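You operate a simulated robot arm through the tools that you are given. There is no shell and no other tool.

You are at the controls of a simulated robot arm. One attempt, no reset.

JOB
Open the red lever, set GUIDE and GAP as the coil's tag says, close it again and oil the pads.
Fine: GUIDE is the black slider; push the bench oil button three times; the gap is set between opening and closing. The other controls stay.

Only the result counts: the job must be done as asked and must still hold three seconds after the hand-in. Knocking over, shifting, dropping, spilling or breaking anything else fails it.

ROBOT AND FRAMES
A 7-joint arm with a fingered hand, fixed in place. Base frame: the origin is at the foot of the arm, x ahead of it, y to its left, z up. Units: mm, degrees, N and s.
Its first joint turns from -166.0 to 166.0 degrees. Payload 4.7 kg.
The tool frame sits at the grasp point between the pads (the TCP): z along the fingers, y along the line on which they close. The tips reach 36 mm beyond it. Largest opening 120 mm; the body of the gripper starts 42 mm behind the TCP. The gripper is a hand of 5 fingers: y runs from the thumb to the fingers, the wrist lies at [-18, -122, -210] in the tool frame.
Orientation is that of the tool frame in the base frame, as [roll, pitch, yaw] about the fixed x, y, z axes, in that order (R = Rz(yaw) Ry(pitch) Rx(roll)). With the fingers straight down and the wrist toward the robot, the tool's x, y and z point along [0, 1, 0], [1, 0, 0] and [0, 0, -1] of the base frame.

CONTROLS
- The arm moves only by the tool nudge_tool. Its arguments are lists of equal length, an entry for each row: "slide": the shift along the tool's x, y, z in units of 40 mm (1.0 is 40 mm), a list of three; "turn": the turn, a rotation vector about the tool's x, y, z in units of 8 degrees (1.0 is 8 degrees), a list of three. In form: {"slide": [[tx, ty, tz], ...], "turn": [[wx, wy, wz], ...]}. A call has 1 to 20 rows; each row shifts and turns the commanded pose from where the row before left it, along the tool's axes as they then stand. A call with a number of a shift or a turn outside -1 to 1 is refused whole. Each row takes 0.2 s and may step no farther than 50 mm and 8.6 degrees from the row before; otherwise, the whole call is refused. Where a pose cannot be reached the arm comes as near as it can. A force on the tool above 40 N (or 10 N above the force at the start of the call, whichever is more), or a blocked arm, ends the call early, and 0.2 s more pass. In this call time passes only in rows, and 0.2 s behind the last. It gives the time, the measured TCP pose, the force on the tool (base axes), the opening and the grip force at its end, in the units of the frame above (readings bear some noise), with the torque about the TCP (base axes, N m) and any sound that the robot's microphone picked up.
- Cameras (640 x 400 px; columns grow to the right, rows downward): "scene" is fixed at [219.8, 498.8, 1615.4]; the picture's right is [-0.36, -0.93, 0.00], its down [-0.57, 0.21, -0.80] and it looks along [0.74, -0.28, -0.61] (base axes); focal length 295 px, centre (320, 200). "wrist" rides on the gripper at [73, -91, -143] in the tool frame; the picture's right is [-0.80, 0.28, -0.53], its down [-0.53, -0.73, 0.43] and it looks along [-0.27, 0.62, 0.74] (tool axes); focal length 234 px, centre (320, 200). There is no depth. A picture from a camera that has moved, and an enlarged one, comes with that camera's place and axes in the base frame and with its lens.
- camera(camera): a new picture of that camera. No time passes.
- set_fingers(index, middle, ring, little, thumb_bend, thumb_turn): sets how far each is bent, from 0 (flat) to 1 (curled in); at 0.3 the hand is open as for a grip, at 0.7 the pads meet at the TCP. One left out holds its place. A second passes; each finger stops where it meets its share of the squeeze, and holds until it gets a number again. It is the only way to open and close the hand. It gives what a move gives, with no picture; readings hold the bend of each and the force on index, middle, ring, little, thumb and palm. thumb_turn goes from beside the hand (0) to across from the fingers (1), as for a grip.
- close_up(camera, box): a new picture of the part [left, top, right, bottom] of that camera's present view, enlarged. No time passes.
- finish_job(): hands the job in; it is judged then, once.

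Nothing tells you positions but the pictures and the camera data. Unless the task says otherwise, let go and move clear before handing in.

The tools are called after ">>>" by a JSON object that holds its "method" and its "body". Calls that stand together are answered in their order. nudge_tool: Moves the arm, as the interface text tells. Its arguments: {"type":"object","properties":{"slide":{"type":"array"},"turn":{"type":"array"}},"required":["slide","turn"]} The other tools are called the same way: set_fingers (index, middle, ring, little, thumb_bend, thumb_turn) moves the fingers one by one; camera (camera) takes a picture; close_up (camera, box) takes an enlarged picture of a part of a camera's view; finish_job () hands the job in.

At the start:

```text
t: 0.0
eef_pos: [599.2, 241.4, 1433.3]
tcp_rot: [180.0, 0.1, 90.0]
ft_force: [0.3, -0.6, 0.0]
ft_torque: [-0.02, -0.02, -0.01]
opening: 119.7
finger_force: 0.0
shape: jaw
bend: [0.3, 0.3, 0.3, 0.3, 0.3, 0.98]
finger forces: [0.0, 0.0, 0.0, 0.0, 0.0, 0.1]
```

scene: 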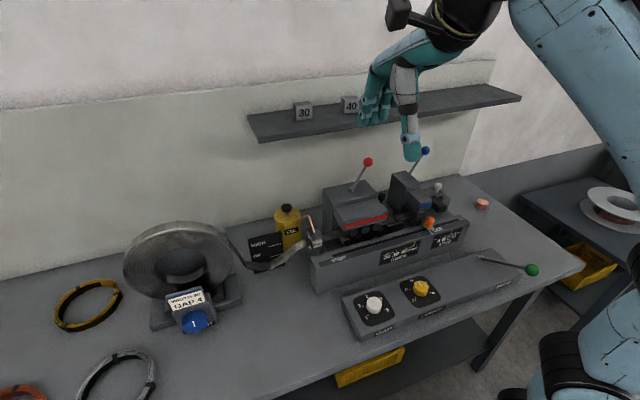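
wrist: 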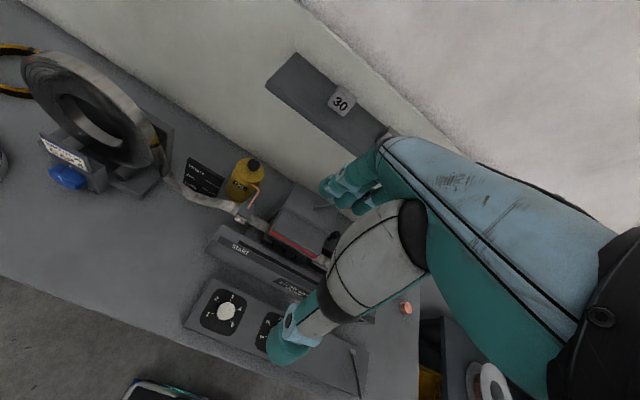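

I see a bench with a coil on a stand carrying a tag, a feeder machine with levers (red, blue, green), knobs (white, yellow), and an orange control. I'll enlarge the parts of the picture to read the tag and labels.

>>> {"method": "close_up", "body": {"camera": "scene", "box": [140, 270, 240, 340]}}

>>> {"method": "close_up", "body": {"camera": "scene", "box": [300, 140, 500, 265]}}

>>> {"method": "close_up", "body": {"camera": "scene", "box": [330, 240, 550, 370]}}

>>> {"method": "close_up", "body": {"camera": "scene", "box": [230, 190, 350, 280]}}

```text
5.71 times, centred on (190, 305) of scene
camera zoom: at [219.8, 498.8, 1615.4], right [-0.36, -0.93, 0.0], down [-0.57, 0.21, -0.8], along [0.74, -0.28, -0.61], focal length 1687 px, centre (1063, -400)
```

zoom: 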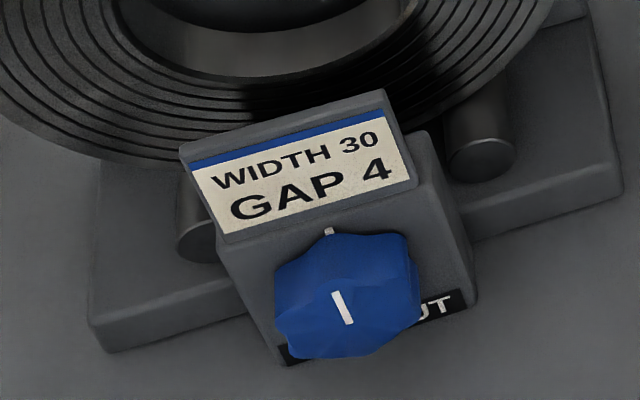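

```text
3.20 times, centred on (400, 202) of scene
camera zoom: at [219.8, 498.8, 1615.4], right [-0.36, -0.93, 0.0], down [-0.57, 0.21, -0.8], along [0.74, -0.28, -0.61], focal length 945 px, centre (64, 192)
```

zoom: 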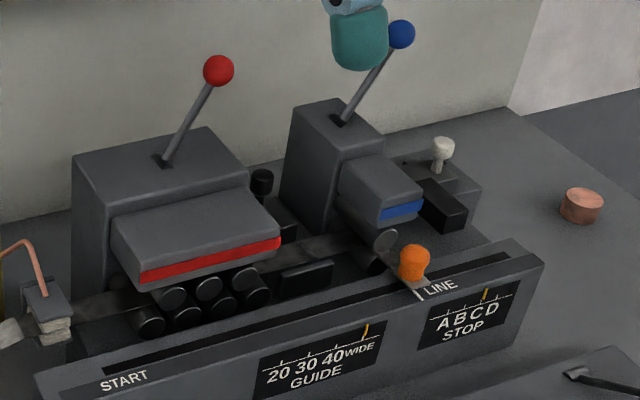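

```text
2.91 times, centred on (440, 305) of scene
camera zoom: at [219.8, 498.8, 1615.4], right [-0.36, -0.93, 0.0], down [-0.57, 0.21, -0.8], along [0.74, -0.28, -0.61], focal length 859 px, centre (-29, -106)
```

zoom: 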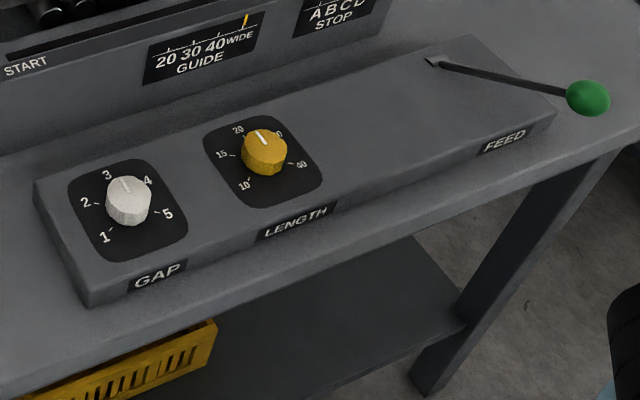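

```text
4.44 times, centred on (290, 235) of scene
camera zoom: at [219.8, 498.8, 1615.4], right [-0.36, -0.93, 0.0], down [-0.57, 0.21, -0.8], along [0.74, -0.28, -0.61], focal length 1312 px, centre (453, 44)
```

zoom: 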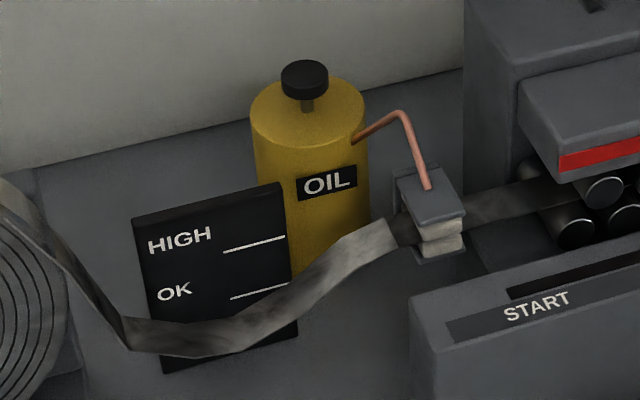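

The tag says WIDTH 30, GAP 4, and I roughly place the bench top near z≈840. I'll take more close-ups to tell the oil buttons and sliders apart.

>>> {"method": "close_up", "body": {"camera": "scene", "box": [460, 185, 508, 215]}}

>>> {"method": "close_up", "body": {"camera": "scene", "box": [340, 265, 420, 315]}}

>>> {"method": "close_up", "body": {"camera": "scene", "box": [350, 220, 470, 295]}}

>>> {"method": "close_up", "body": {"camera": "scene", "box": [350, 180, 462, 250]}}

>>> {"method": "close_up", "body": {"camera": "scene", "box": [340, 320, 420, 370]}}

>>> {"method": "close_up", "body": {"camera": "wrist", "box": [160, 140, 360, 265]}}

>>> {"method": "close_up", "body": {"camera": "wrist", "box": [360, 280, 456, 340]}}

```text
13.33 times, centred on (484, 200) of scene
camera zoom: at [219.8, 498.8, 1615.4], right [-0.36, -0.93, 0.0], down [-0.57, 0.21, -0.8], along [0.74, -0.28, -0.61], focal length 3936 px, centre (-1867, 200)
```

zoom: 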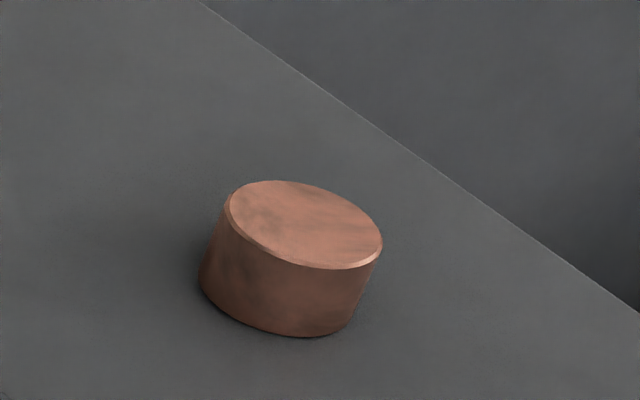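

```text
8.00 times, centred on (380, 290) of scene
camera zoom: at [219.8, 498.8, 1615.4], right [-0.36, -0.93, 0.0], down [-0.57, 0.21, -0.8], along [0.74, -0.28, -0.61], focal length 2362 px, centre (-160, -520)
```

zoom: 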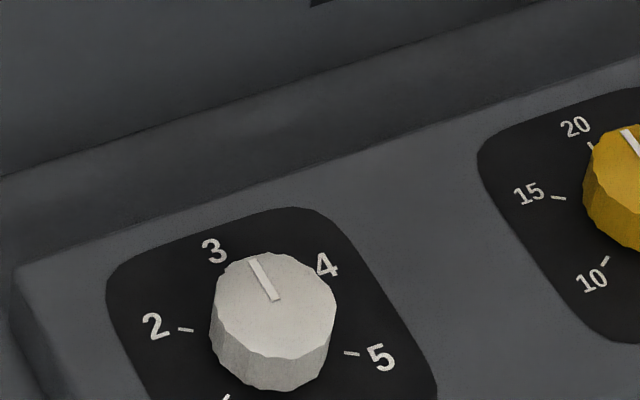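

```text
5.33 times, centred on (410, 258) of scene
camera zoom: at [219.8, 498.8, 1615.4], right [-0.36, -0.93, 0.0], down [-0.57, 0.21, -0.8], along [0.74, -0.28, -0.61], focal length 1575 px, centre (-160, -107)
```

zoom: 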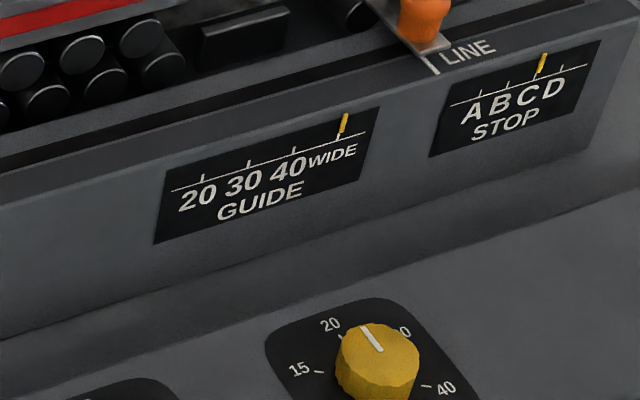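

```text
5.71 times, centred on (406, 215) of scene
camera zoom: at [219.8, 498.8, 1615.4], right [-0.36, -0.93, 0.0], down [-0.57, 0.21, -0.8], along [0.74, -0.28, -0.61], focal length 1687 px, centre (-171, 114)
```

zoom: 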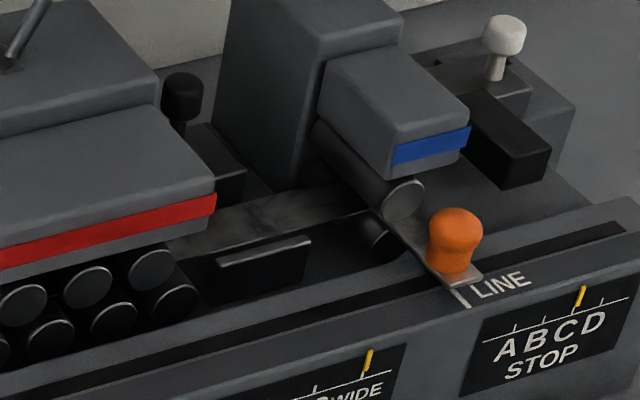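

```text
8.00 times, centred on (380, 345) of scene
camera zoom: at [219.8, 498.8, 1615.4], right [-0.36, -0.93, 0.0], down [-0.57, 0.21, -0.8], along [0.74, -0.28, -0.61], focal length 2362 px, centre (-160, -960)
```

zoom: 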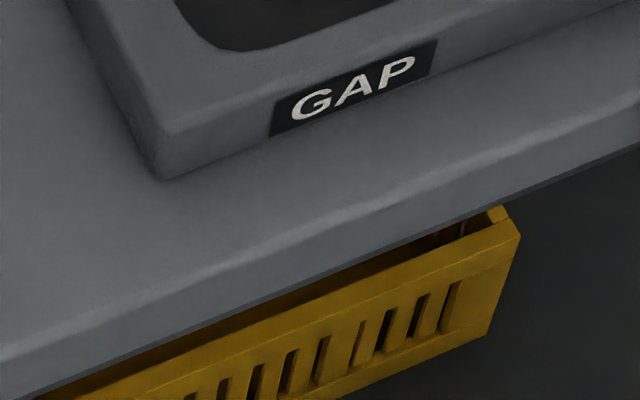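

```text
3.20 times, centred on (260, 202) of wrist
camera zoom: at [507.4, 313.6, 1575.8], right [0.28, -0.8, 0.53], down [-0.73, -0.53, -0.43], along [0.62, -0.27, -0.74], focal length 749 px, centre (512, 192)
```

zoom: 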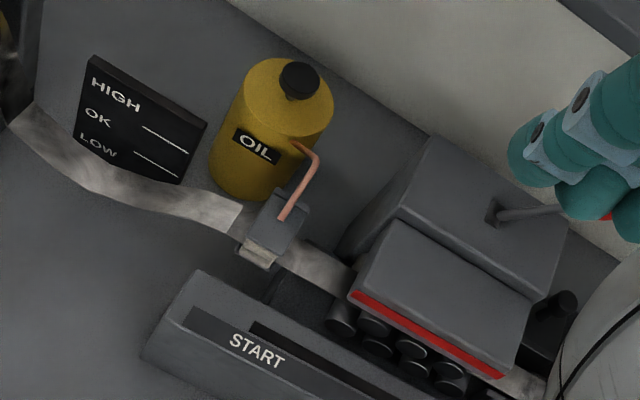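

```text
6.67 times, centred on (408, 310) of wrist
camera zoom: at [507.4, 313.6, 1575.8], right [0.28, -0.8, 0.53], down [-0.73, -0.53, -0.43], along [0.62, -0.27, -0.74], focal length 1561 px, centre (-267, -533)
```

zoom: 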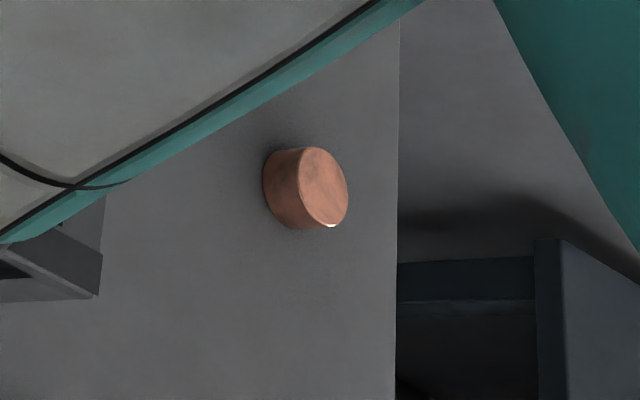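

The copper button stands on the bench top at about (879, -467, 873), and the red lever pivots near (896, 137, 1078). I'm backing the hand off and turning it for a clear wrist view of the machine.

>>> {"method": "nudge_tool", "body": {"slide": [[-1, -0.6, 0], [-1, -0.6, 0], [-1, -0.6, 0], [-1, -0.6, 0], [0, 0, 0], [0, 0, 0], [0, 0, 0]], "turn": [[0, 0, 0], [0, 0, 0], [0, 0, 0], [0, 0, 0], [0, 0, -1], [0, 0, -1], [0, 0, -1]]}}

>>> {"method": "camera", "body": {"camera": "wrist"}}

>>> {"method": "camera", "body": {"camera": "scene"}}

```text
t: 1.6
eef_pos: [502.7, 80.9, 1432.9]
tcp_rot: [-179.9, 0.0, 113.9]
ft_force: [-0.4, -0.2, -0.2]
ft_torque: [0.0, 0.01, 0.01]
opening: 119.6
finger_force: 0.1
shape: jaw
bend: [0.3, 0.3, 0.3, 0.3, 0.3, 0.98]
finger forces: [0.1, 0.1, 0.1, 0.1, 0.0, 0.0]
```

```text
taken
camera wrist: at [390.2, 109.8, 1576.5], right [0.58, -0.62, 0.53], down [-0.45, -0.78, -0.42], along [0.68, 0.01, -0.74], focal length 234 px, centre (320, 200)
```

wrist: 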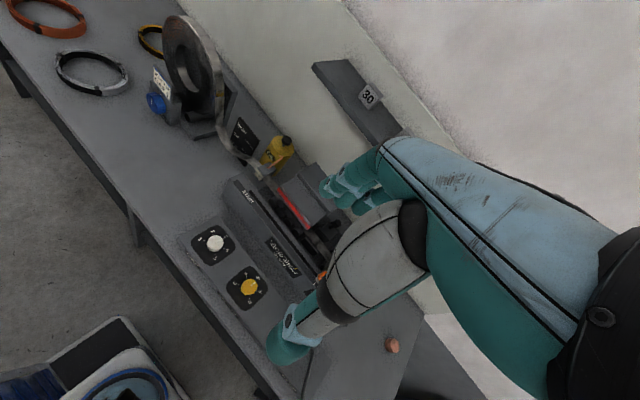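

```text
taken
```

scene: 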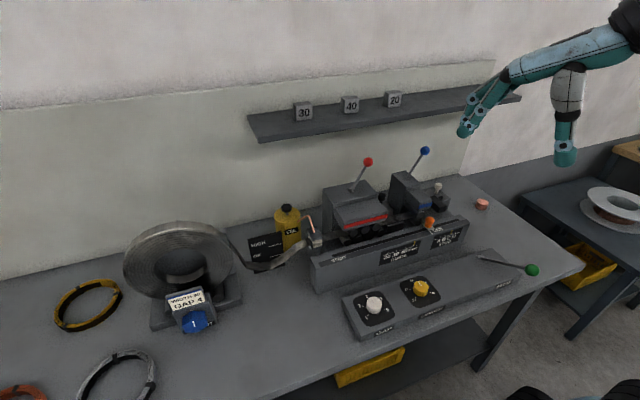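

The machine shows to the left of the hand. I'm shifting right and down for an unobstructed view of the levers and sliders.

>>> {"method": "nudge_tool", "body": {"slide": [[-0.77, -0.25, 0.515], [-0.77, -0.25, 0.515], [-0.77, -0.25, 0.515], [-0.77, -0.25, 0.515], [-0.77, -0.25, 0.515]], "turn": [[0, 0, 0], [0, 0, 0], [0, 0, 0], [0, 0, 0], [0, 0, 0]]}}

>>> {"method": "camera", "body": {"camera": "wrist"}}

>>> {"method": "close_up", "body": {"camera": "wrist", "box": [160, 60, 360, 185]}}

>>> {"method": "close_up", "body": {"camera": "scene", "box": [330, 140, 450, 215]}}

```text
t: 2.8
eef_pos: [516.6, -80.3, 1331.7]
tcp_rot: [179.8, 0.1, 114.0]
ft_force: [-0.9, 1.4, 1.4]
ft_torque: [-0.04, -0.04, 0.02]
opening: 119.7
finger_force: 0.1
shape: jaw
bend: [0.3, 0.3, 0.3, 0.3, 0.3, 0.98]
finger forces: [0.0, 0.0, 0.1, 0.1, 0.0, 0.0]
```

```text
taken
camera wrist: at [404.5, -51.0, 1475.0], right [0.58, -0.62, 0.53], down [-0.45, -0.78, -0.43], along [0.68, 0.01, -0.74], focal length 234 px, centre (320, 200)
```

wrist: 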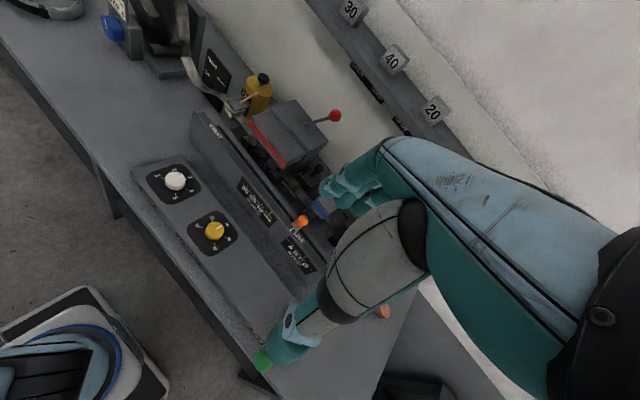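

```text
3.20 times, centred on (260, 122) of wrist
camera zoom: at [404.5, -51.0, 1475.0], right [0.58, -0.62, 0.53], down [-0.45, -0.78, -0.43], along [0.68, 0.01, -0.74], focal length 749 px, centre (512, 448)
```

zoom: 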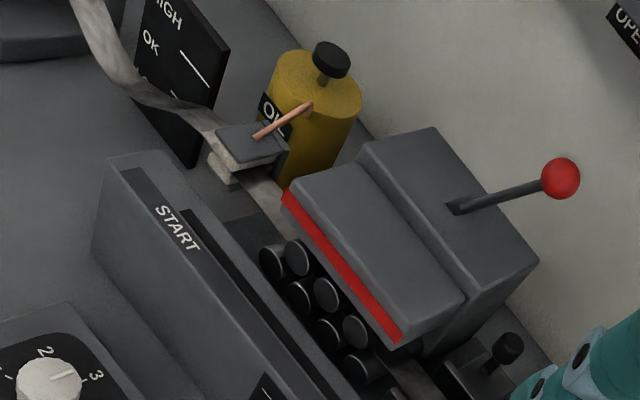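

```text
5.33 times, centred on (390, 178) of scene
camera zoom: at [219.8, 498.8, 1615.4], right [-0.36, -0.93, 0.0], down [-0.57, 0.21, -0.8], along [0.74, -0.28, -0.61], focal length 1575 px, centre (-53, 320)
```

zoom: 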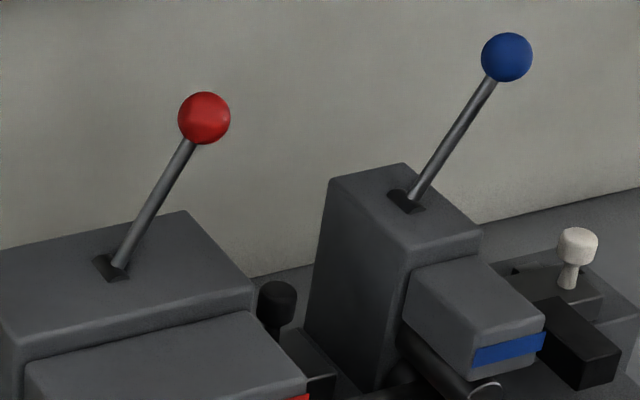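

The wall under the shelf carries signs ("OPE…"); I'll read them and the dial closely.

>>> {"method": "close_up", "body": {"camera": "wrist", "box": [330, 55, 426, 115]}}

>>> {"method": "close_up", "body": {"camera": "wrist", "box": [380, 100, 428, 130]}}

>>> {"method": "close_up", "body": {"camera": "wrist", "box": [140, 150, 236, 210]}}

>>> {"method": "close_up", "body": {"camera": "wrist", "box": [230, 170, 342, 240]}}

```text
6.67 times, centred on (378, 85) of wrist
camera zoom: at [404.5, -51.0, 1475.0], right [0.58, -0.62, 0.53], down [-0.45, -0.78, -0.43], along [0.68, 0.01, -0.74], focal length 1561 px, centre (-67, 967)
```

zoom: 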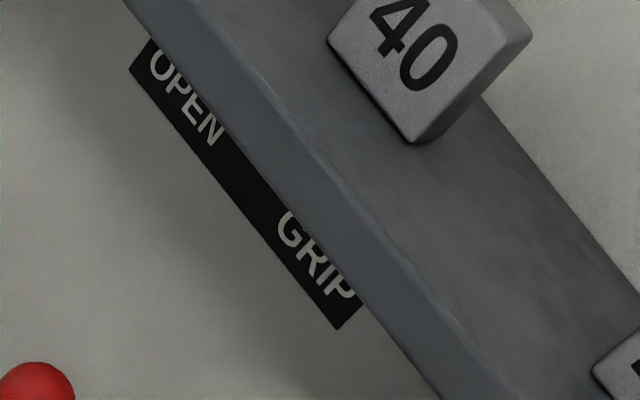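

```text
13.33 times, centred on (404, 115) of wrist
camera zoom: at [404.5, -51.0, 1475.0], right [0.58, -0.62, 0.53], down [-0.45, -0.78, -0.43], along [0.68, 0.01, -0.74], focal length 3122 px, centre (-800, 1333)
```

zoom: 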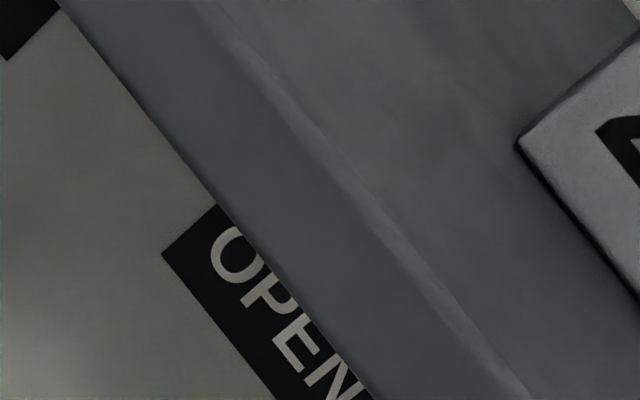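

```text
6.67 times, centred on (188, 180) of wrist
camera zoom: at [404.5, -51.0, 1475.0], right [0.58, -0.62, 0.53], down [-0.45, -0.78, -0.43], along [0.68, 0.01, -0.74], focal length 1561 px, centre (1200, 333)
```

zoom: 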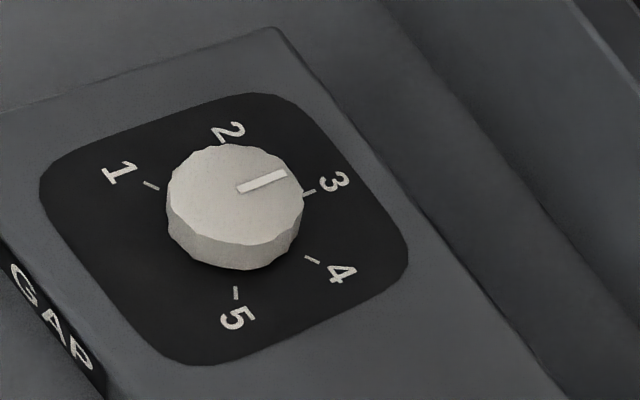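

```text
5.71 times, centred on (286, 205) of wrist
camera zoom: at [404.5, -51.0, 1475.0], right [0.58, -0.62, 0.53], down [-0.45, -0.78, -0.43], along [0.68, 0.01, -0.74], focal length 1338 px, centre (514, 171)
```

zoom: 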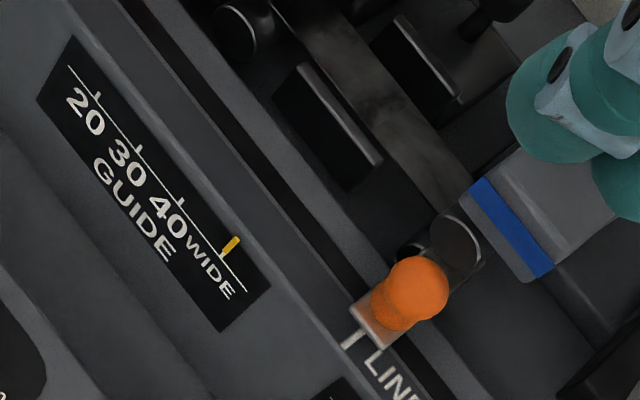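

GRIP/OPEN signs show the red lever (ball at about (893, 88, 1168)) swings along y: right is GRIP (now), left is OPEN, and GAP stands at 3. I'll look at the black slider closer.

>>> {"method": "close_up", "body": {"camera": "wrist", "box": [270, 140, 350, 190]}}

>>> {"method": "close_up", "body": {"camera": "scene", "box": [368, 180, 432, 220]}}

>>> {"method": "close_up", "body": {"camera": "scene", "box": [410, 170, 474, 210]}}

```text
8.00 times, centred on (310, 165) of wrist
camera zoom: at [404.5, -51.0, 1475.0], right [0.58, -0.62, 0.53], down [-0.45, -0.78, -0.43], along [0.68, 0.01, -0.74], focal length 1873 px, centre (400, 480)
```

zoom: 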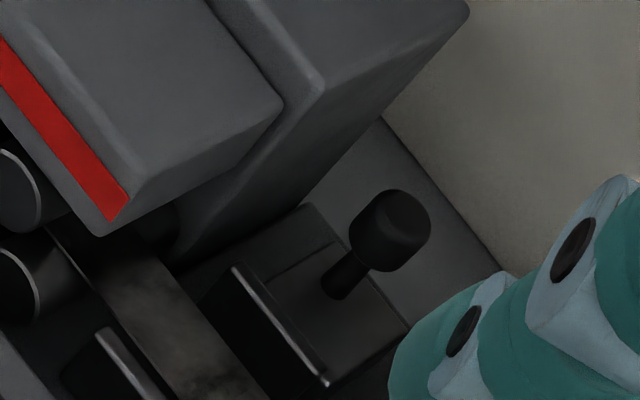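

```text
10.00 times, centred on (400, 200) of scene
camera zoom: at [219.8, 498.8, 1615.4], right [-0.36, -0.93, 0.0], down [-0.57, 0.21, -0.8], along [0.74, -0.28, -0.61], focal length 2952 px, centre (-480, 200)
```

zoom: 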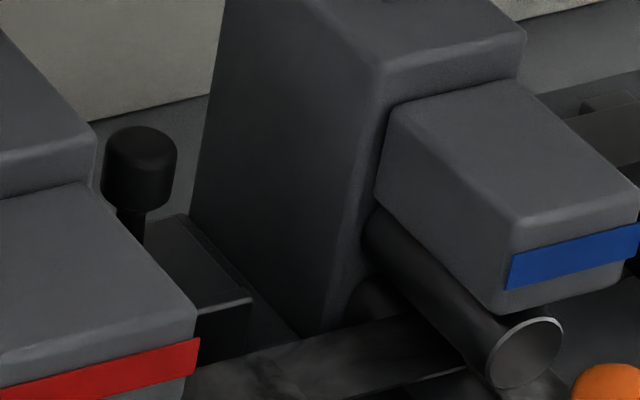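

```text
10.00 times, centred on (442, 190) of scene
camera zoom: at [219.8, 498.8, 1615.4], right [-0.36, -0.93, 0.0], down [-0.57, 0.21, -0.8], along [0.74, -0.28, -0.61], focal length 2952 px, centre (-900, 300)
```

zoom: 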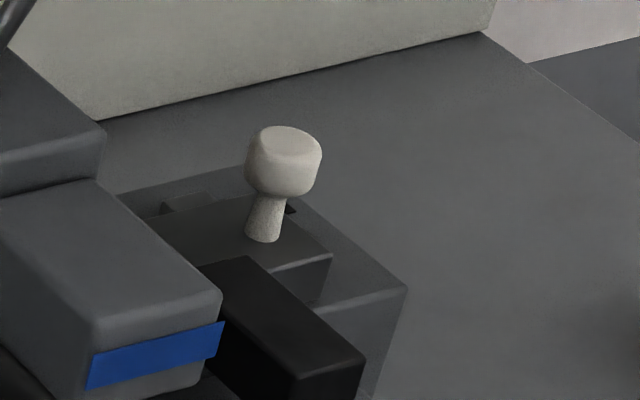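

The GAP knob is at about (601, 199, 915), each number is 60° apart, and the black slider's knob is at about (891, 22, 1030) between the two blocks. Next I'll extend only the index finger here in free space to learn its geometry.

>>> {"method": "set_fingers", "body": {"index": 0, "middle": 1, "ring": 1, "little": 1, "thumb_bend": 0.3, "thumb_turn": 0.98}}

>>> {"method": "camera", "body": {"camera": "wrist"}}

>>> {"method": "camera", "body": {"camera": "scene"}}

```text
t: 3.8
eef_pos: [517.3, -81.5, 1331.2]
tcp_rot: [-180.0, -0.1, 113.9]
ft_force: [0.2, 0.2, 0.2]
ft_torque: [0.02, 0.03, 0.0]
opening: 171.5
finger_force: 0.1
shape: fingers
bend: [0.0, 1.0, 1.0, 1.0, 0.3, 0.96]
finger forces: [0.1, 0.0, 0.1, 0.0, 0.1, 0.1]
```

```text
taken
camera wrist: at [405.2, -51.2, 1474.9], right [0.58, -0.62, 0.53], down [-0.45, -0.78, -0.43], along [0.68, 0.01, -0.74], focal length 234 px, centre (320, 200)
```

wrist: 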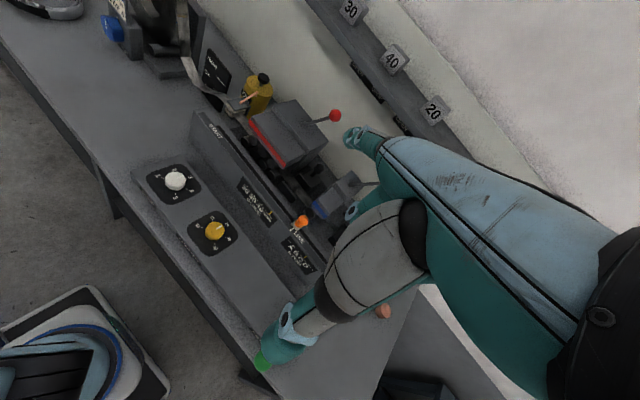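

```text
taken
```

scene: 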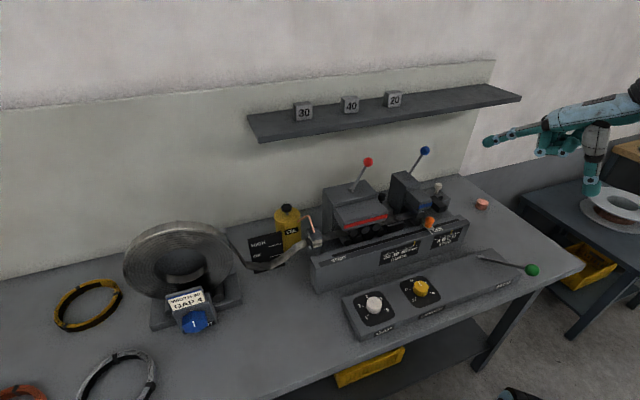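

The index extends forward from the palm when flat. I'll zoom both views to triangulate its tip in the tool frame.

>>> {"method": "close_up", "body": {"camera": "scene", "box": [470, 80, 630, 180]}}

>>> {"method": "close_up", "body": {"camera": "wrist", "box": [250, 100, 490, 250]}}

```text
4.00 times, centred on (550, 130) of scene
camera zoom: at [219.8, 498.8, 1615.4], right [-0.36, -0.93, 0.0], down [-0.57, 0.21, -0.8], along [0.74, -0.28, -0.61], focal length 1181 px, centre (-600, 480)
```

zoom: 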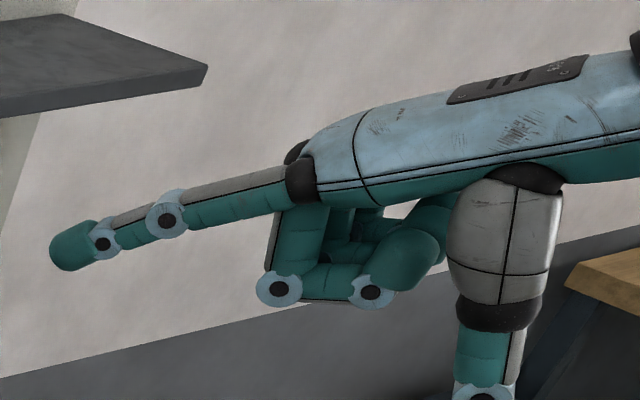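

```text
2.67 times, centred on (370, 175) of wrist
camera zoom: at [405.2, -51.2, 1474.9], right [0.58, -0.62, 0.53], down [-0.45, -0.78, -0.43], along [0.68, 0.01, -0.74], focal length 624 px, centre (187, 267)
```

zoom: 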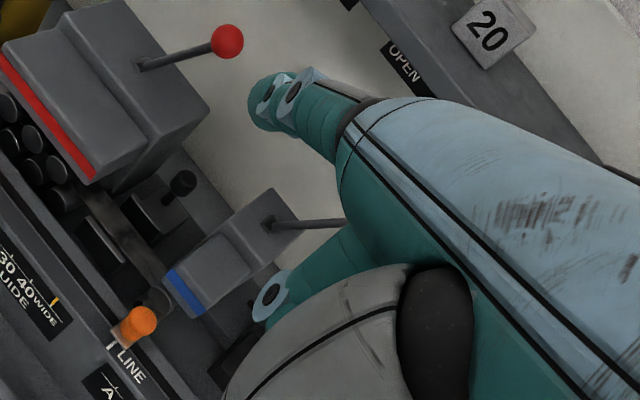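

Flat index tip lies at about tool (16, 115, -9) with its knuckle at (21, 34, -74), and the index sits on the tool's +x side. I'll bend it to 0.3 and measure it again, since that points downward.

>>> {"method": "set_fingers", "body": {"index": 0.3}}

>>> {"method": "close_up", "body": {"camera": "scene", "box": [490, 90, 634, 180]}}

>>> {"method": "close_up", "body": {"camera": "wrist", "box": [250, 120, 410, 220]}}

>>> {"method": "close_up", "body": {"camera": "wrist", "box": [230, 260, 390, 360]}}

```text
t: 4.8
eef_pos: [517.0, -80.8, 1331.6]
tcp_rot: [180.0, 0.1, 113.8]
ft_force: [-0.8, 0.8, 0.3]
ft_torque: [0.0, 0.0, -0.01]
opening: 122.6
finger_force: 0.0
shape: fingers
bend: [0.3, 1.0, 1.0, 1.0, 0.3, 0.96]
finger forces: [0.0, 0.0, 0.0, 0.0, 0.0, 0.0]
```

```text
4.44 times, centred on (562, 135) of scene
camera zoom: at [219.8, 498.8, 1615.4], right [-0.36, -0.93, 0.0], down [-0.57, 0.21, -0.8], along [0.74, -0.28, -0.61], focal length 1312 px, centre (-756, 489)
```

zoom: 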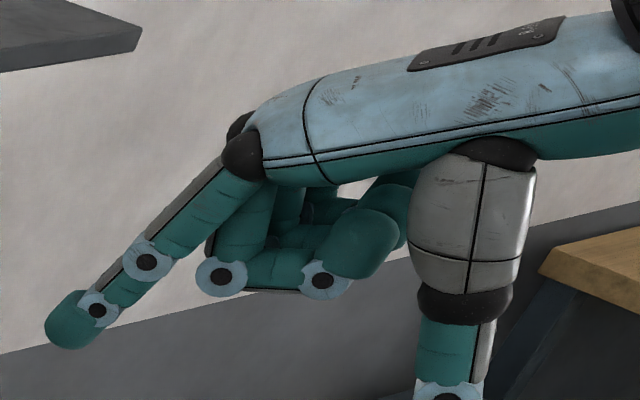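

```text
4.00 times, centred on (330, 170) of wrist
camera zoom: at [405.1, -51.2, 1474.9], right [0.58, -0.62, 0.53], down [-0.45, -0.78, -0.43], along [0.68, 0.01, -0.74], focal length 937 px, centre (280, 320)
```

zoom: 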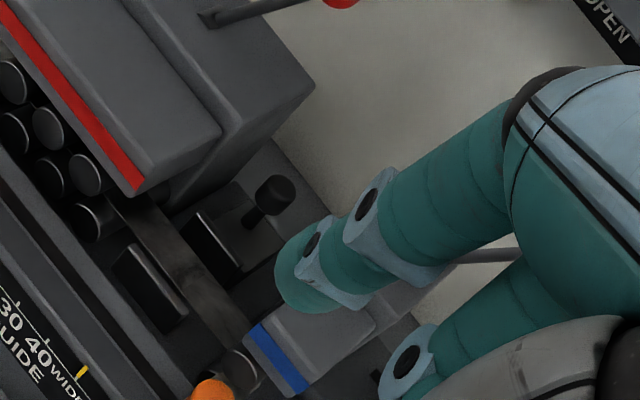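

```text
4.00 times, centred on (310, 310) of wrist
camera zoom: at [405.1, -51.2, 1474.9], right [0.58, -0.62, 0.53], down [-0.45, -0.78, -0.43], along [0.68, 0.01, -0.74], focal length 937 px, centre (360, -240)
```

zoom: 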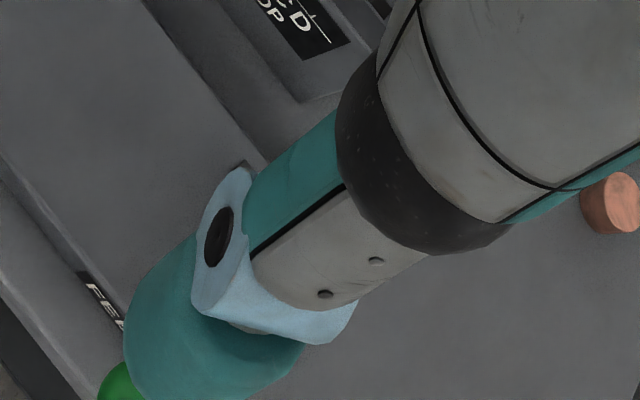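

Bent to 0.3, the index tip is at about tool (7, 76, 32), with its outer face near x=+17. I'm going to turn to yaw 90 and approach a point just right of the red ball, still above it.

>>> {"method": "nudge_tool", "body": {"slide": [[0, 0, 0], [0, 0, 0], [0, 0, 0], [0.28, 0.878, 0.228], [0.28, 0.878, 0.228], [0.28, 0.878, 0.228], [0.28, 0.878, 0.228], [0.28, 0.878, 0.228], [0.28, 0.878, 0.228], [0.28, 0.878, 0.228], [0.28, 0.878, 0.228], [0.28, 0.878, 0.228]], "turn": [[0, 0, 1], [0, 0, 1], [0, 0, 0.98], [0, 0, 0], [0, 0, 0], [0, 0, 0], [0, 0, 0], [0, 0, 0], [0, 0, 0], [0, 0, 0], [0, 0, 0], [0, 0, 0]]}}

>>> {"method": "camera", "body": {"camera": "scene"}}

>>> {"method": "camera", "body": {"camera": "wrist"}}

```text
t: 7.4
eef_pos: [834.2, 19.9, 1246.7]
tcp_rot: [179.8, 0.0, 90.0]
ft_force: [-1.1, 0.3, 0.6]
ft_torque: [0.03, -0.07, 0.0]
opening: 122.5
finger_force: 0.0
shape: fingers
bend: [0.3, 1.0, 1.0, 1.0, 0.3, 0.96]
finger forces: [0.0, 0.1, 0.1, 0.1, 0.0, 0.0]
```

```text
taken
```

scene: 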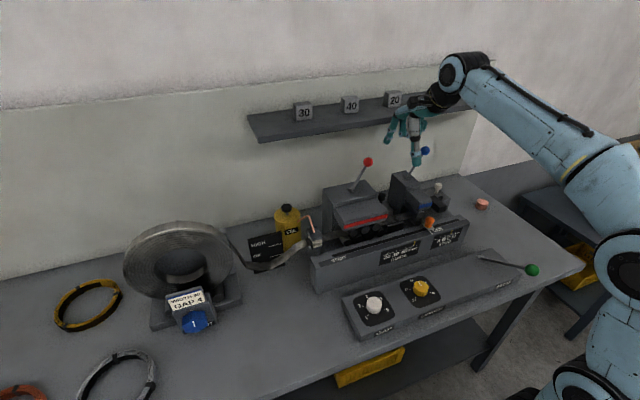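

```text
taken
camera wrist: at [742.4, 92.3, 1390.3], right [0.28, -0.8, 0.53], down [-0.73, -0.53, -0.43], along [0.62, -0.27, -0.74], focal length 234 px, centre (320, 200)
```

wrist: 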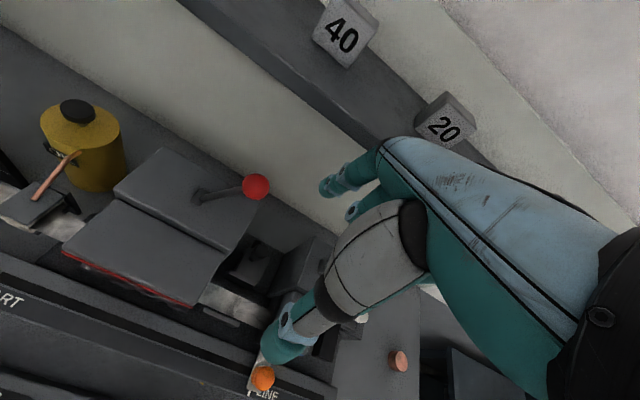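

The ball checks out at (893, 87, 1168), with the index to its right and clear of the shelf. I'm lowering to bring the index beside the ball.

>>> {"method": "nudge_tool", "body": {"slide": [[0, 0, 0.93], [0, 0, 0.93]], "turn": [[0, 0, 0], [0, 0, 0]]}}

>>> {"method": "close_up", "body": {"camera": "scene", "box": [330, 100, 474, 190]}}

>>> {"method": "close_up", "body": {"camera": "wrist", "box": [160, 80, 400, 230]}}

```text
t: 8.0
eef_pos: [835.4, 24.4, 1171.4]
tcp_rot: [179.8, 0.0, 90.1]
ft_force: [0.2, -0.3, 1.0]
ft_torque: [-0.02, -0.03, 0.01]
opening: 122.6
finger_force: 0.0
shape: fingers
bend: [0.3, 1.0, 1.0, 1.0, 0.3, 0.96]
finger forces: [0.0, 0.0, 0.1, 0.0, 0.0, 0.1]
```

```text
4.44 times, centred on (402, 145) of scene
camera zoom: at [219.8, 498.8, 1615.4], right [-0.36, -0.93, 0.0], down [-0.57, 0.21, -0.8], along [0.74, -0.28, -0.61], focal length 1312 px, centre (-44, 444)
```

zoom: 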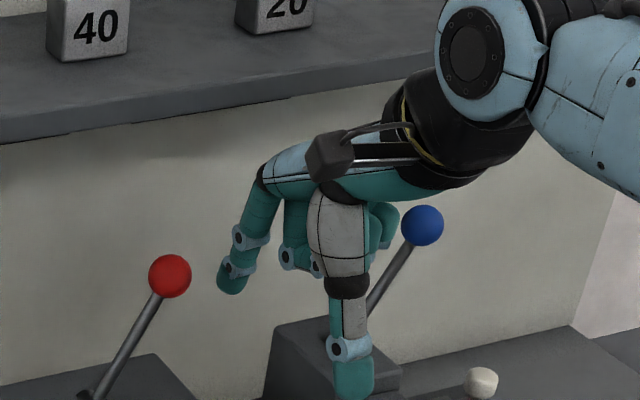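

```text
2.67 times, centred on (280, 155) of wrist
camera zoom: at [744.0, 96.9, 1315.5], right [0.28, -0.8, 0.53], down [-0.73, -0.53, -0.43], along [0.62, -0.27, -0.74], focal length 624 px, centre (427, 320)
```

zoom: 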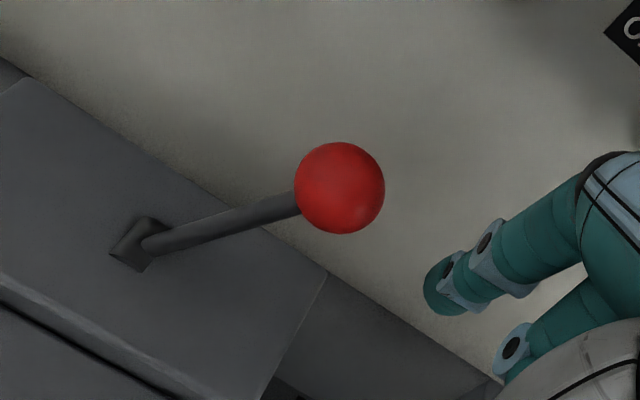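

The index tip is level with and right of the red ball, aligned in x. I'm pushing the ball in +y toward OPEN in small steps.

>>> {"method": "nudge_tool", "body": {"slide": [[0.5, 0, 0], [0.4, 0, 0], [0.35, 0, 0], [0.35, 0, 0], [0.35, 0, 0]], "turn": [[0, 0, 0], [0, 0, 0], [0, 0, 0], [0, 0, 0], [0, 0, 0]]}}

>>> {"method": "close_up", "body": {"camera": "scene", "box": [330, 100, 474, 190]}}

```text
t: 9.2
eef_pos: [833.8, 99.6, 1171.7]
tcp_rot: [-180.0, 0.0, 90.1]
ft_force: [0.3, 0.2, 0.2]
ft_torque: [0.0, -0.03, -0.02]
opening: 122.6
finger_force: 0.9
shape: fingers
bend: [0.3, 1.0, 1.0, 1.0, 0.3, 0.96]
finger forces: [0.2, 0.0, 0.0, 0.0, 0.0, 0.1]
```

```text
4.44 times, centred on (402, 145) of scene
camera zoom: at [219.8, 498.8, 1615.4], right [-0.36, -0.93, 0.0], down [-0.57, 0.21, -0.8], along [0.74, -0.28, -0.61], focal length 1312 px, centre (-44, 444)
```

zoom: 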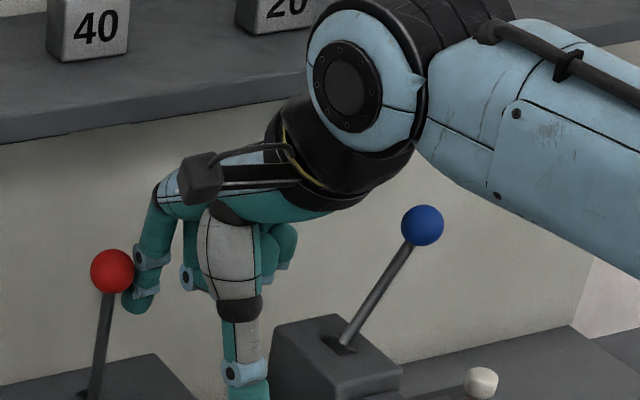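

The lever is following and is nearly upright now. I'll keep pushing toward OPEN.

>>> {"method": "nudge_tool", "body": {"slide": [[0.35, 0, 0], [0.35, 0, 0], [0.35, 0, 0], [0.3, 0, 0]], "turn": [[0, 0, 0], [0, 0, 0], [0, 0, 0], [0, 0, 0]]}}

>>> {"method": "close_up", "body": {"camera": "scene", "box": [300, 100, 444, 190]}}

>>> {"method": "close_up", "body": {"camera": "wrist", "box": [160, 80, 400, 230]}}

```text
t: 10.2
eef_pos: [834.9, 155.1, 1170.3]
tcp_rot: [180.0, 0.0, 90.0]
ft_force: [-0.6, 0.1, -0.2]
ft_torque: [-0.02, 0.01, -0.02]
opening: 122.6
finger_force: 0.0
shape: fingers
bend: [0.3, 1.0, 1.0, 1.0, 0.3, 0.96]
finger forces: [0.0, 0.1, 0.0, 0.0, 0.0, 0.1]
```

```text
4.44 times, centred on (372, 145) of scene
camera zoom: at [219.8, 498.8, 1615.4], right [-0.36, -0.93, 0.0], down [-0.57, 0.21, -0.8], along [0.74, -0.28, -0.61], focal length 1312 px, centre (89, 444)
```

zoom: 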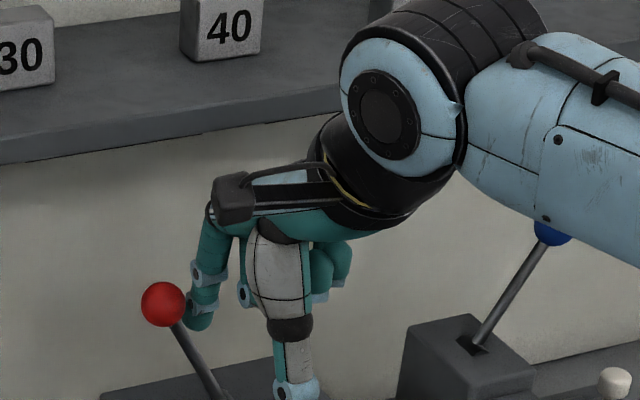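

```text
2.67 times, centred on (280, 155) of wrist
camera zoom: at [743.7, 226.9, 1314.8], right [0.28, -0.8, 0.53], down [-0.73, -0.53, -0.43], along [0.62, -0.27, -0.74], focal length 624 px, centre (427, 320)
```

zoom: 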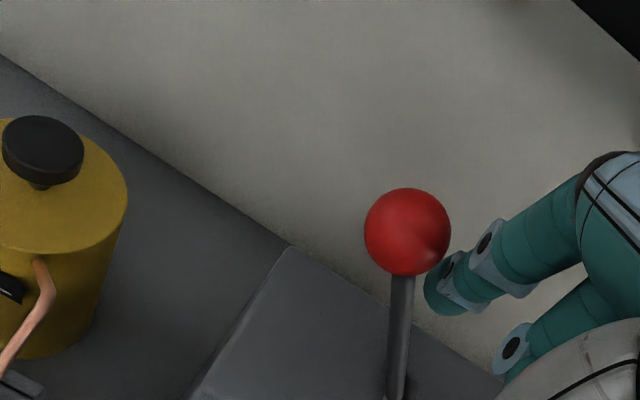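

The ball now sits at about y=191, the mirror of its start, and looks snapped over. I'll nudge a few mm more to feel for the stop.

>>> {"method": "nudge_tool", "body": {"slide": [[0.1, 0, 0], [0.1, 0, 0]], "turn": [[0, 0, 0], [0, 0, 0]]}}

>>> {"method": "close_up", "body": {"camera": "scene", "box": [300, 100, 444, 190]}}

>>> {"method": "close_up", "body": {"camera": "scene", "box": [310, 175, 438, 255]}}

```text
t: 10.8
eef_pos: [833.4, 161.2, 1171.5]
tcp_rot: [180.0, -0.1, 90.0]
ft_force: [0.3, -2.4, -1.0]
ft_torque: [-0.01, -0.02, -0.07]
opening: 122.5
finger_force: 0.3
shape: fingers
bend: [0.3, 1.0, 1.0, 1.0, 0.3, 0.96]
finger forces: [1.7, 0.0, 0.1, 0.0, 0.1, 0.1]
```

```text
4.44 times, centred on (372, 145) of scene
camera zoom: at [219.8, 498.8, 1615.4], right [-0.36, -0.93, 0.0], down [-0.57, 0.21, -0.8], along [0.74, -0.28, -0.61], focal length 1312 px, centre (89, 444)
```

zoom: 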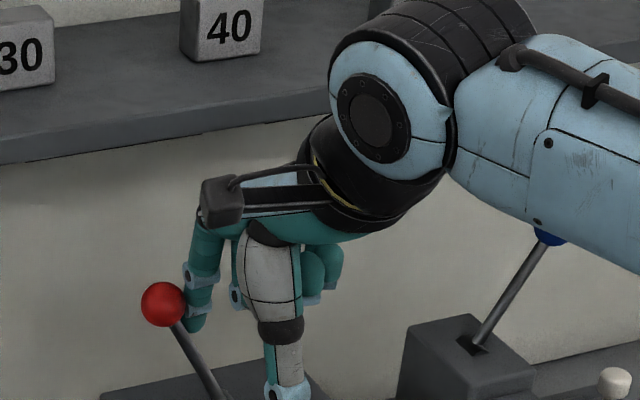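

```text
5.00 times, centred on (374, 215) of scene
camera zoom: at [219.8, 498.8, 1615.4], right [-0.36, -0.93, 0.0], down [-0.57, 0.21, -0.8], along [0.74, -0.28, -0.61], focal length 1476 px, centre (50, 125)
```

zoom: 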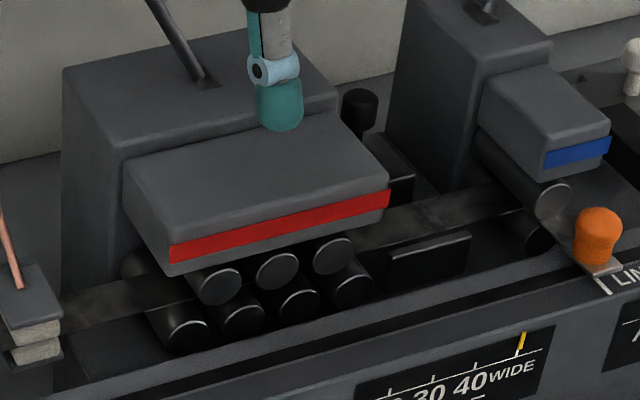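

The lever is against its OPEN stop (about 2 N, no further travel) and the red head has lifted. I'm backing away right and up, then tilting the hand so the lone index can reach down behind the black slider knob.

>>> {"method": "nudge_tool", "body": {"slide": [[-0.6, 0, 0], [-0.5, -0.3, -0.7], [-0.6, -0.7, -0.7], [-0.7, -0.7, -0.5], [-0.7, -0.7, -0.5], [0, 0, 0], [0, 0, 0], [0, 0, 0], [0, 0, 0], [0, 0, 0]], "turn": [[0, 0, 0], [0, 0, 0], [0, 0, 0], [0, 0, 0], [0, 0, 0], [1, 0, 0], [1, 0, 0], [1, 0, 0], [0, -0.75, 0], [0, -0.75, 0]]}}

>>> {"method": "camera", "body": {"camera": "scene"}}

>>> {"method": "camera", "body": {"camera": "wrist"}}

```text
t: 13.0
eef_pos: [737.7, 36.8, 1269.6]
tcp_rot: [-155.5, 10.9, 95.1]
ft_force: [0.1, -0.3, 0.0]
ft_torque: [0.04, 0.02, 0.0]
opening: 122.7
finger_force: 0.0
shape: fingers
bend: [0.3, 1.0, 1.0, 1.0, 0.3, 0.96]
finger forces: [0.0, 0.0, 0.0, 0.1, 0.0, 0.0]
```

```text
taken
```

scene: 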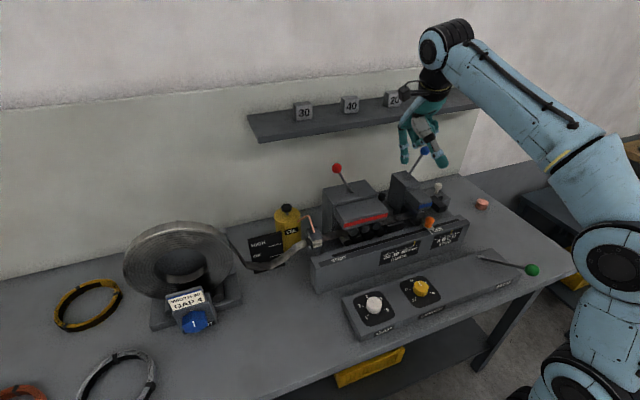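

```text
taken
camera wrist: at [705.6, 138.2, 1421.4], right [0.53, -0.68, 0.51], down [-0.79, -0.61, 0.02], along [0.3, -0.41, -0.86], focal length 234 px, centre (320, 200)
```

wrist: 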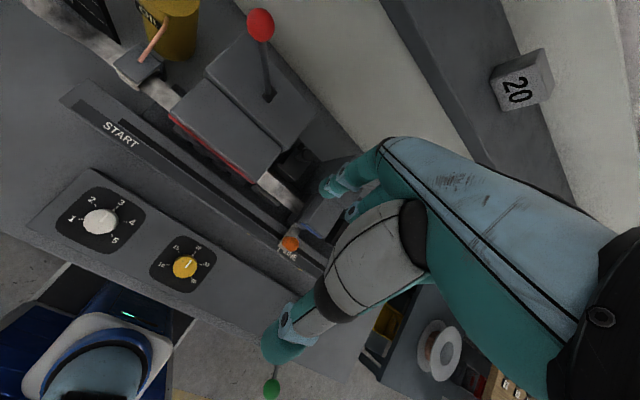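

The red lever stays open. I'll zoom to locate the fingertip and the slider's carriage.

>>> {"method": "close_up", "body": {"camera": "scene", "box": [380, 100, 460, 150]}}

>>> {"method": "close_up", "body": {"camera": "scene", "box": [376, 130, 456, 180]}}

>>> {"method": "close_up", "body": {"camera": "wrist", "box": [240, 130, 400, 230]}}

```text
8.00 times, centred on (420, 125) of scene
camera zoom: at [219.8, 498.8, 1615.4], right [-0.36, -0.93, 0.0], down [-0.57, 0.21, -0.8], along [0.74, -0.28, -0.61], focal length 2362 px, centre (-480, 800)
```

zoom: 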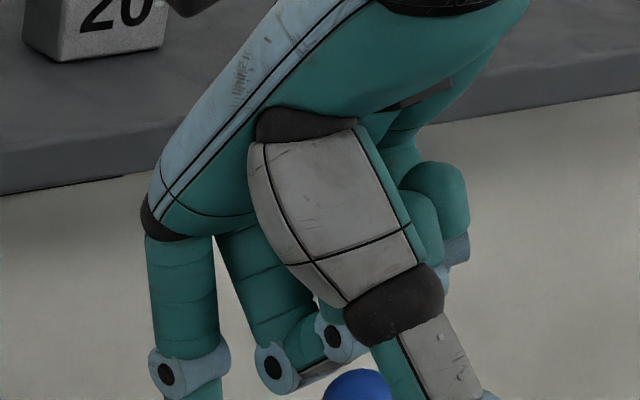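

```text
8.00 times, centred on (416, 155) of scene
camera zoom: at [219.8, 498.8, 1615.4], right [-0.36, -0.93, 0.0], down [-0.57, 0.21, -0.8], along [0.74, -0.28, -0.61], focal length 2362 px, centre (-448, 560)
```

zoom: 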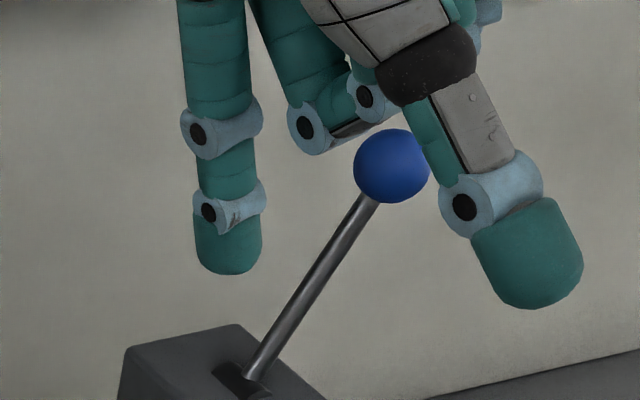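

```text
4.00 times, centred on (320, 180) of wrist
camera zoom: at [705.6, 138.2, 1421.4], right [0.53, -0.68, 0.51], down [-0.79, -0.61, 0.02], along [0.3, -0.41, -0.86], focal length 937 px, centre (320, 280)
```

zoom: 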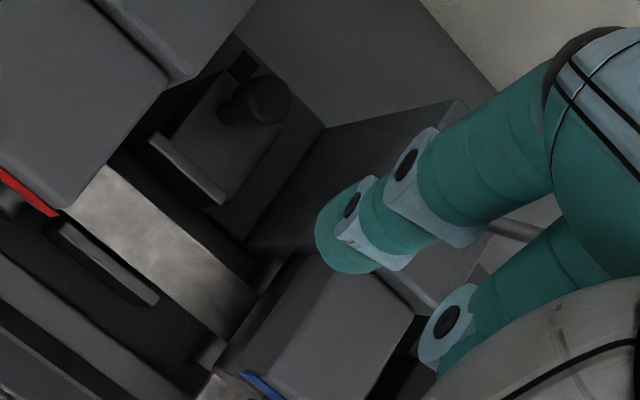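

The finger now hangs vertical, with its tip at TCP + (55, 1, -61). I want a sharper look at the slider's carriage to see which way it runs.

>>> {"method": "close_up", "body": {"camera": "wrist", "box": [270, 138, 334, 178]}}

>>> {"method": "close_up", "body": {"camera": "scene", "box": [370, 195, 418, 225]}}

```text
10.00 times, centred on (302, 158) of wrist
camera zoom: at [705.6, 138.2, 1421.4], right [0.53, -0.68, 0.51], down [-0.79, -0.61, 0.02], along [0.3, -0.41, -0.86], focal length 2342 px, centre (500, 620)
```

zoom: 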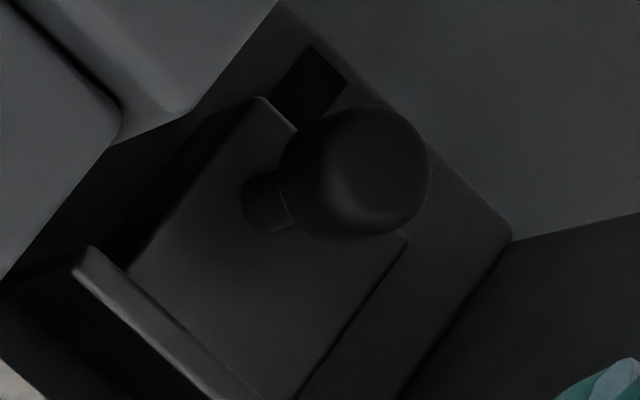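

```text
13.33 times, centred on (394, 210) of scene
camera zoom: at [219.8, 498.8, 1615.4], right [-0.36, -0.93, 0.0], down [-0.57, 0.21, -0.8], along [0.74, -0.28, -0.61], focal length 3936 px, centre (-667, 67)
```

zoom: 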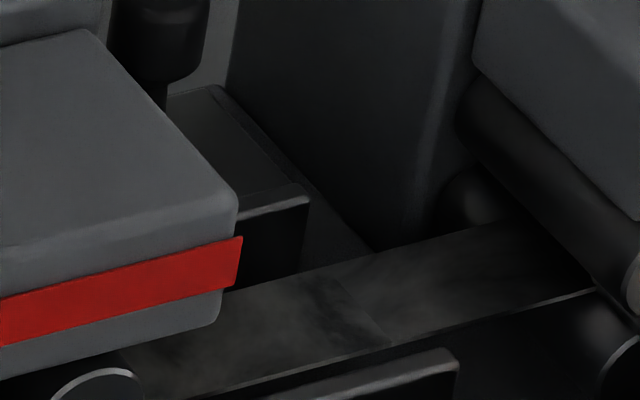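

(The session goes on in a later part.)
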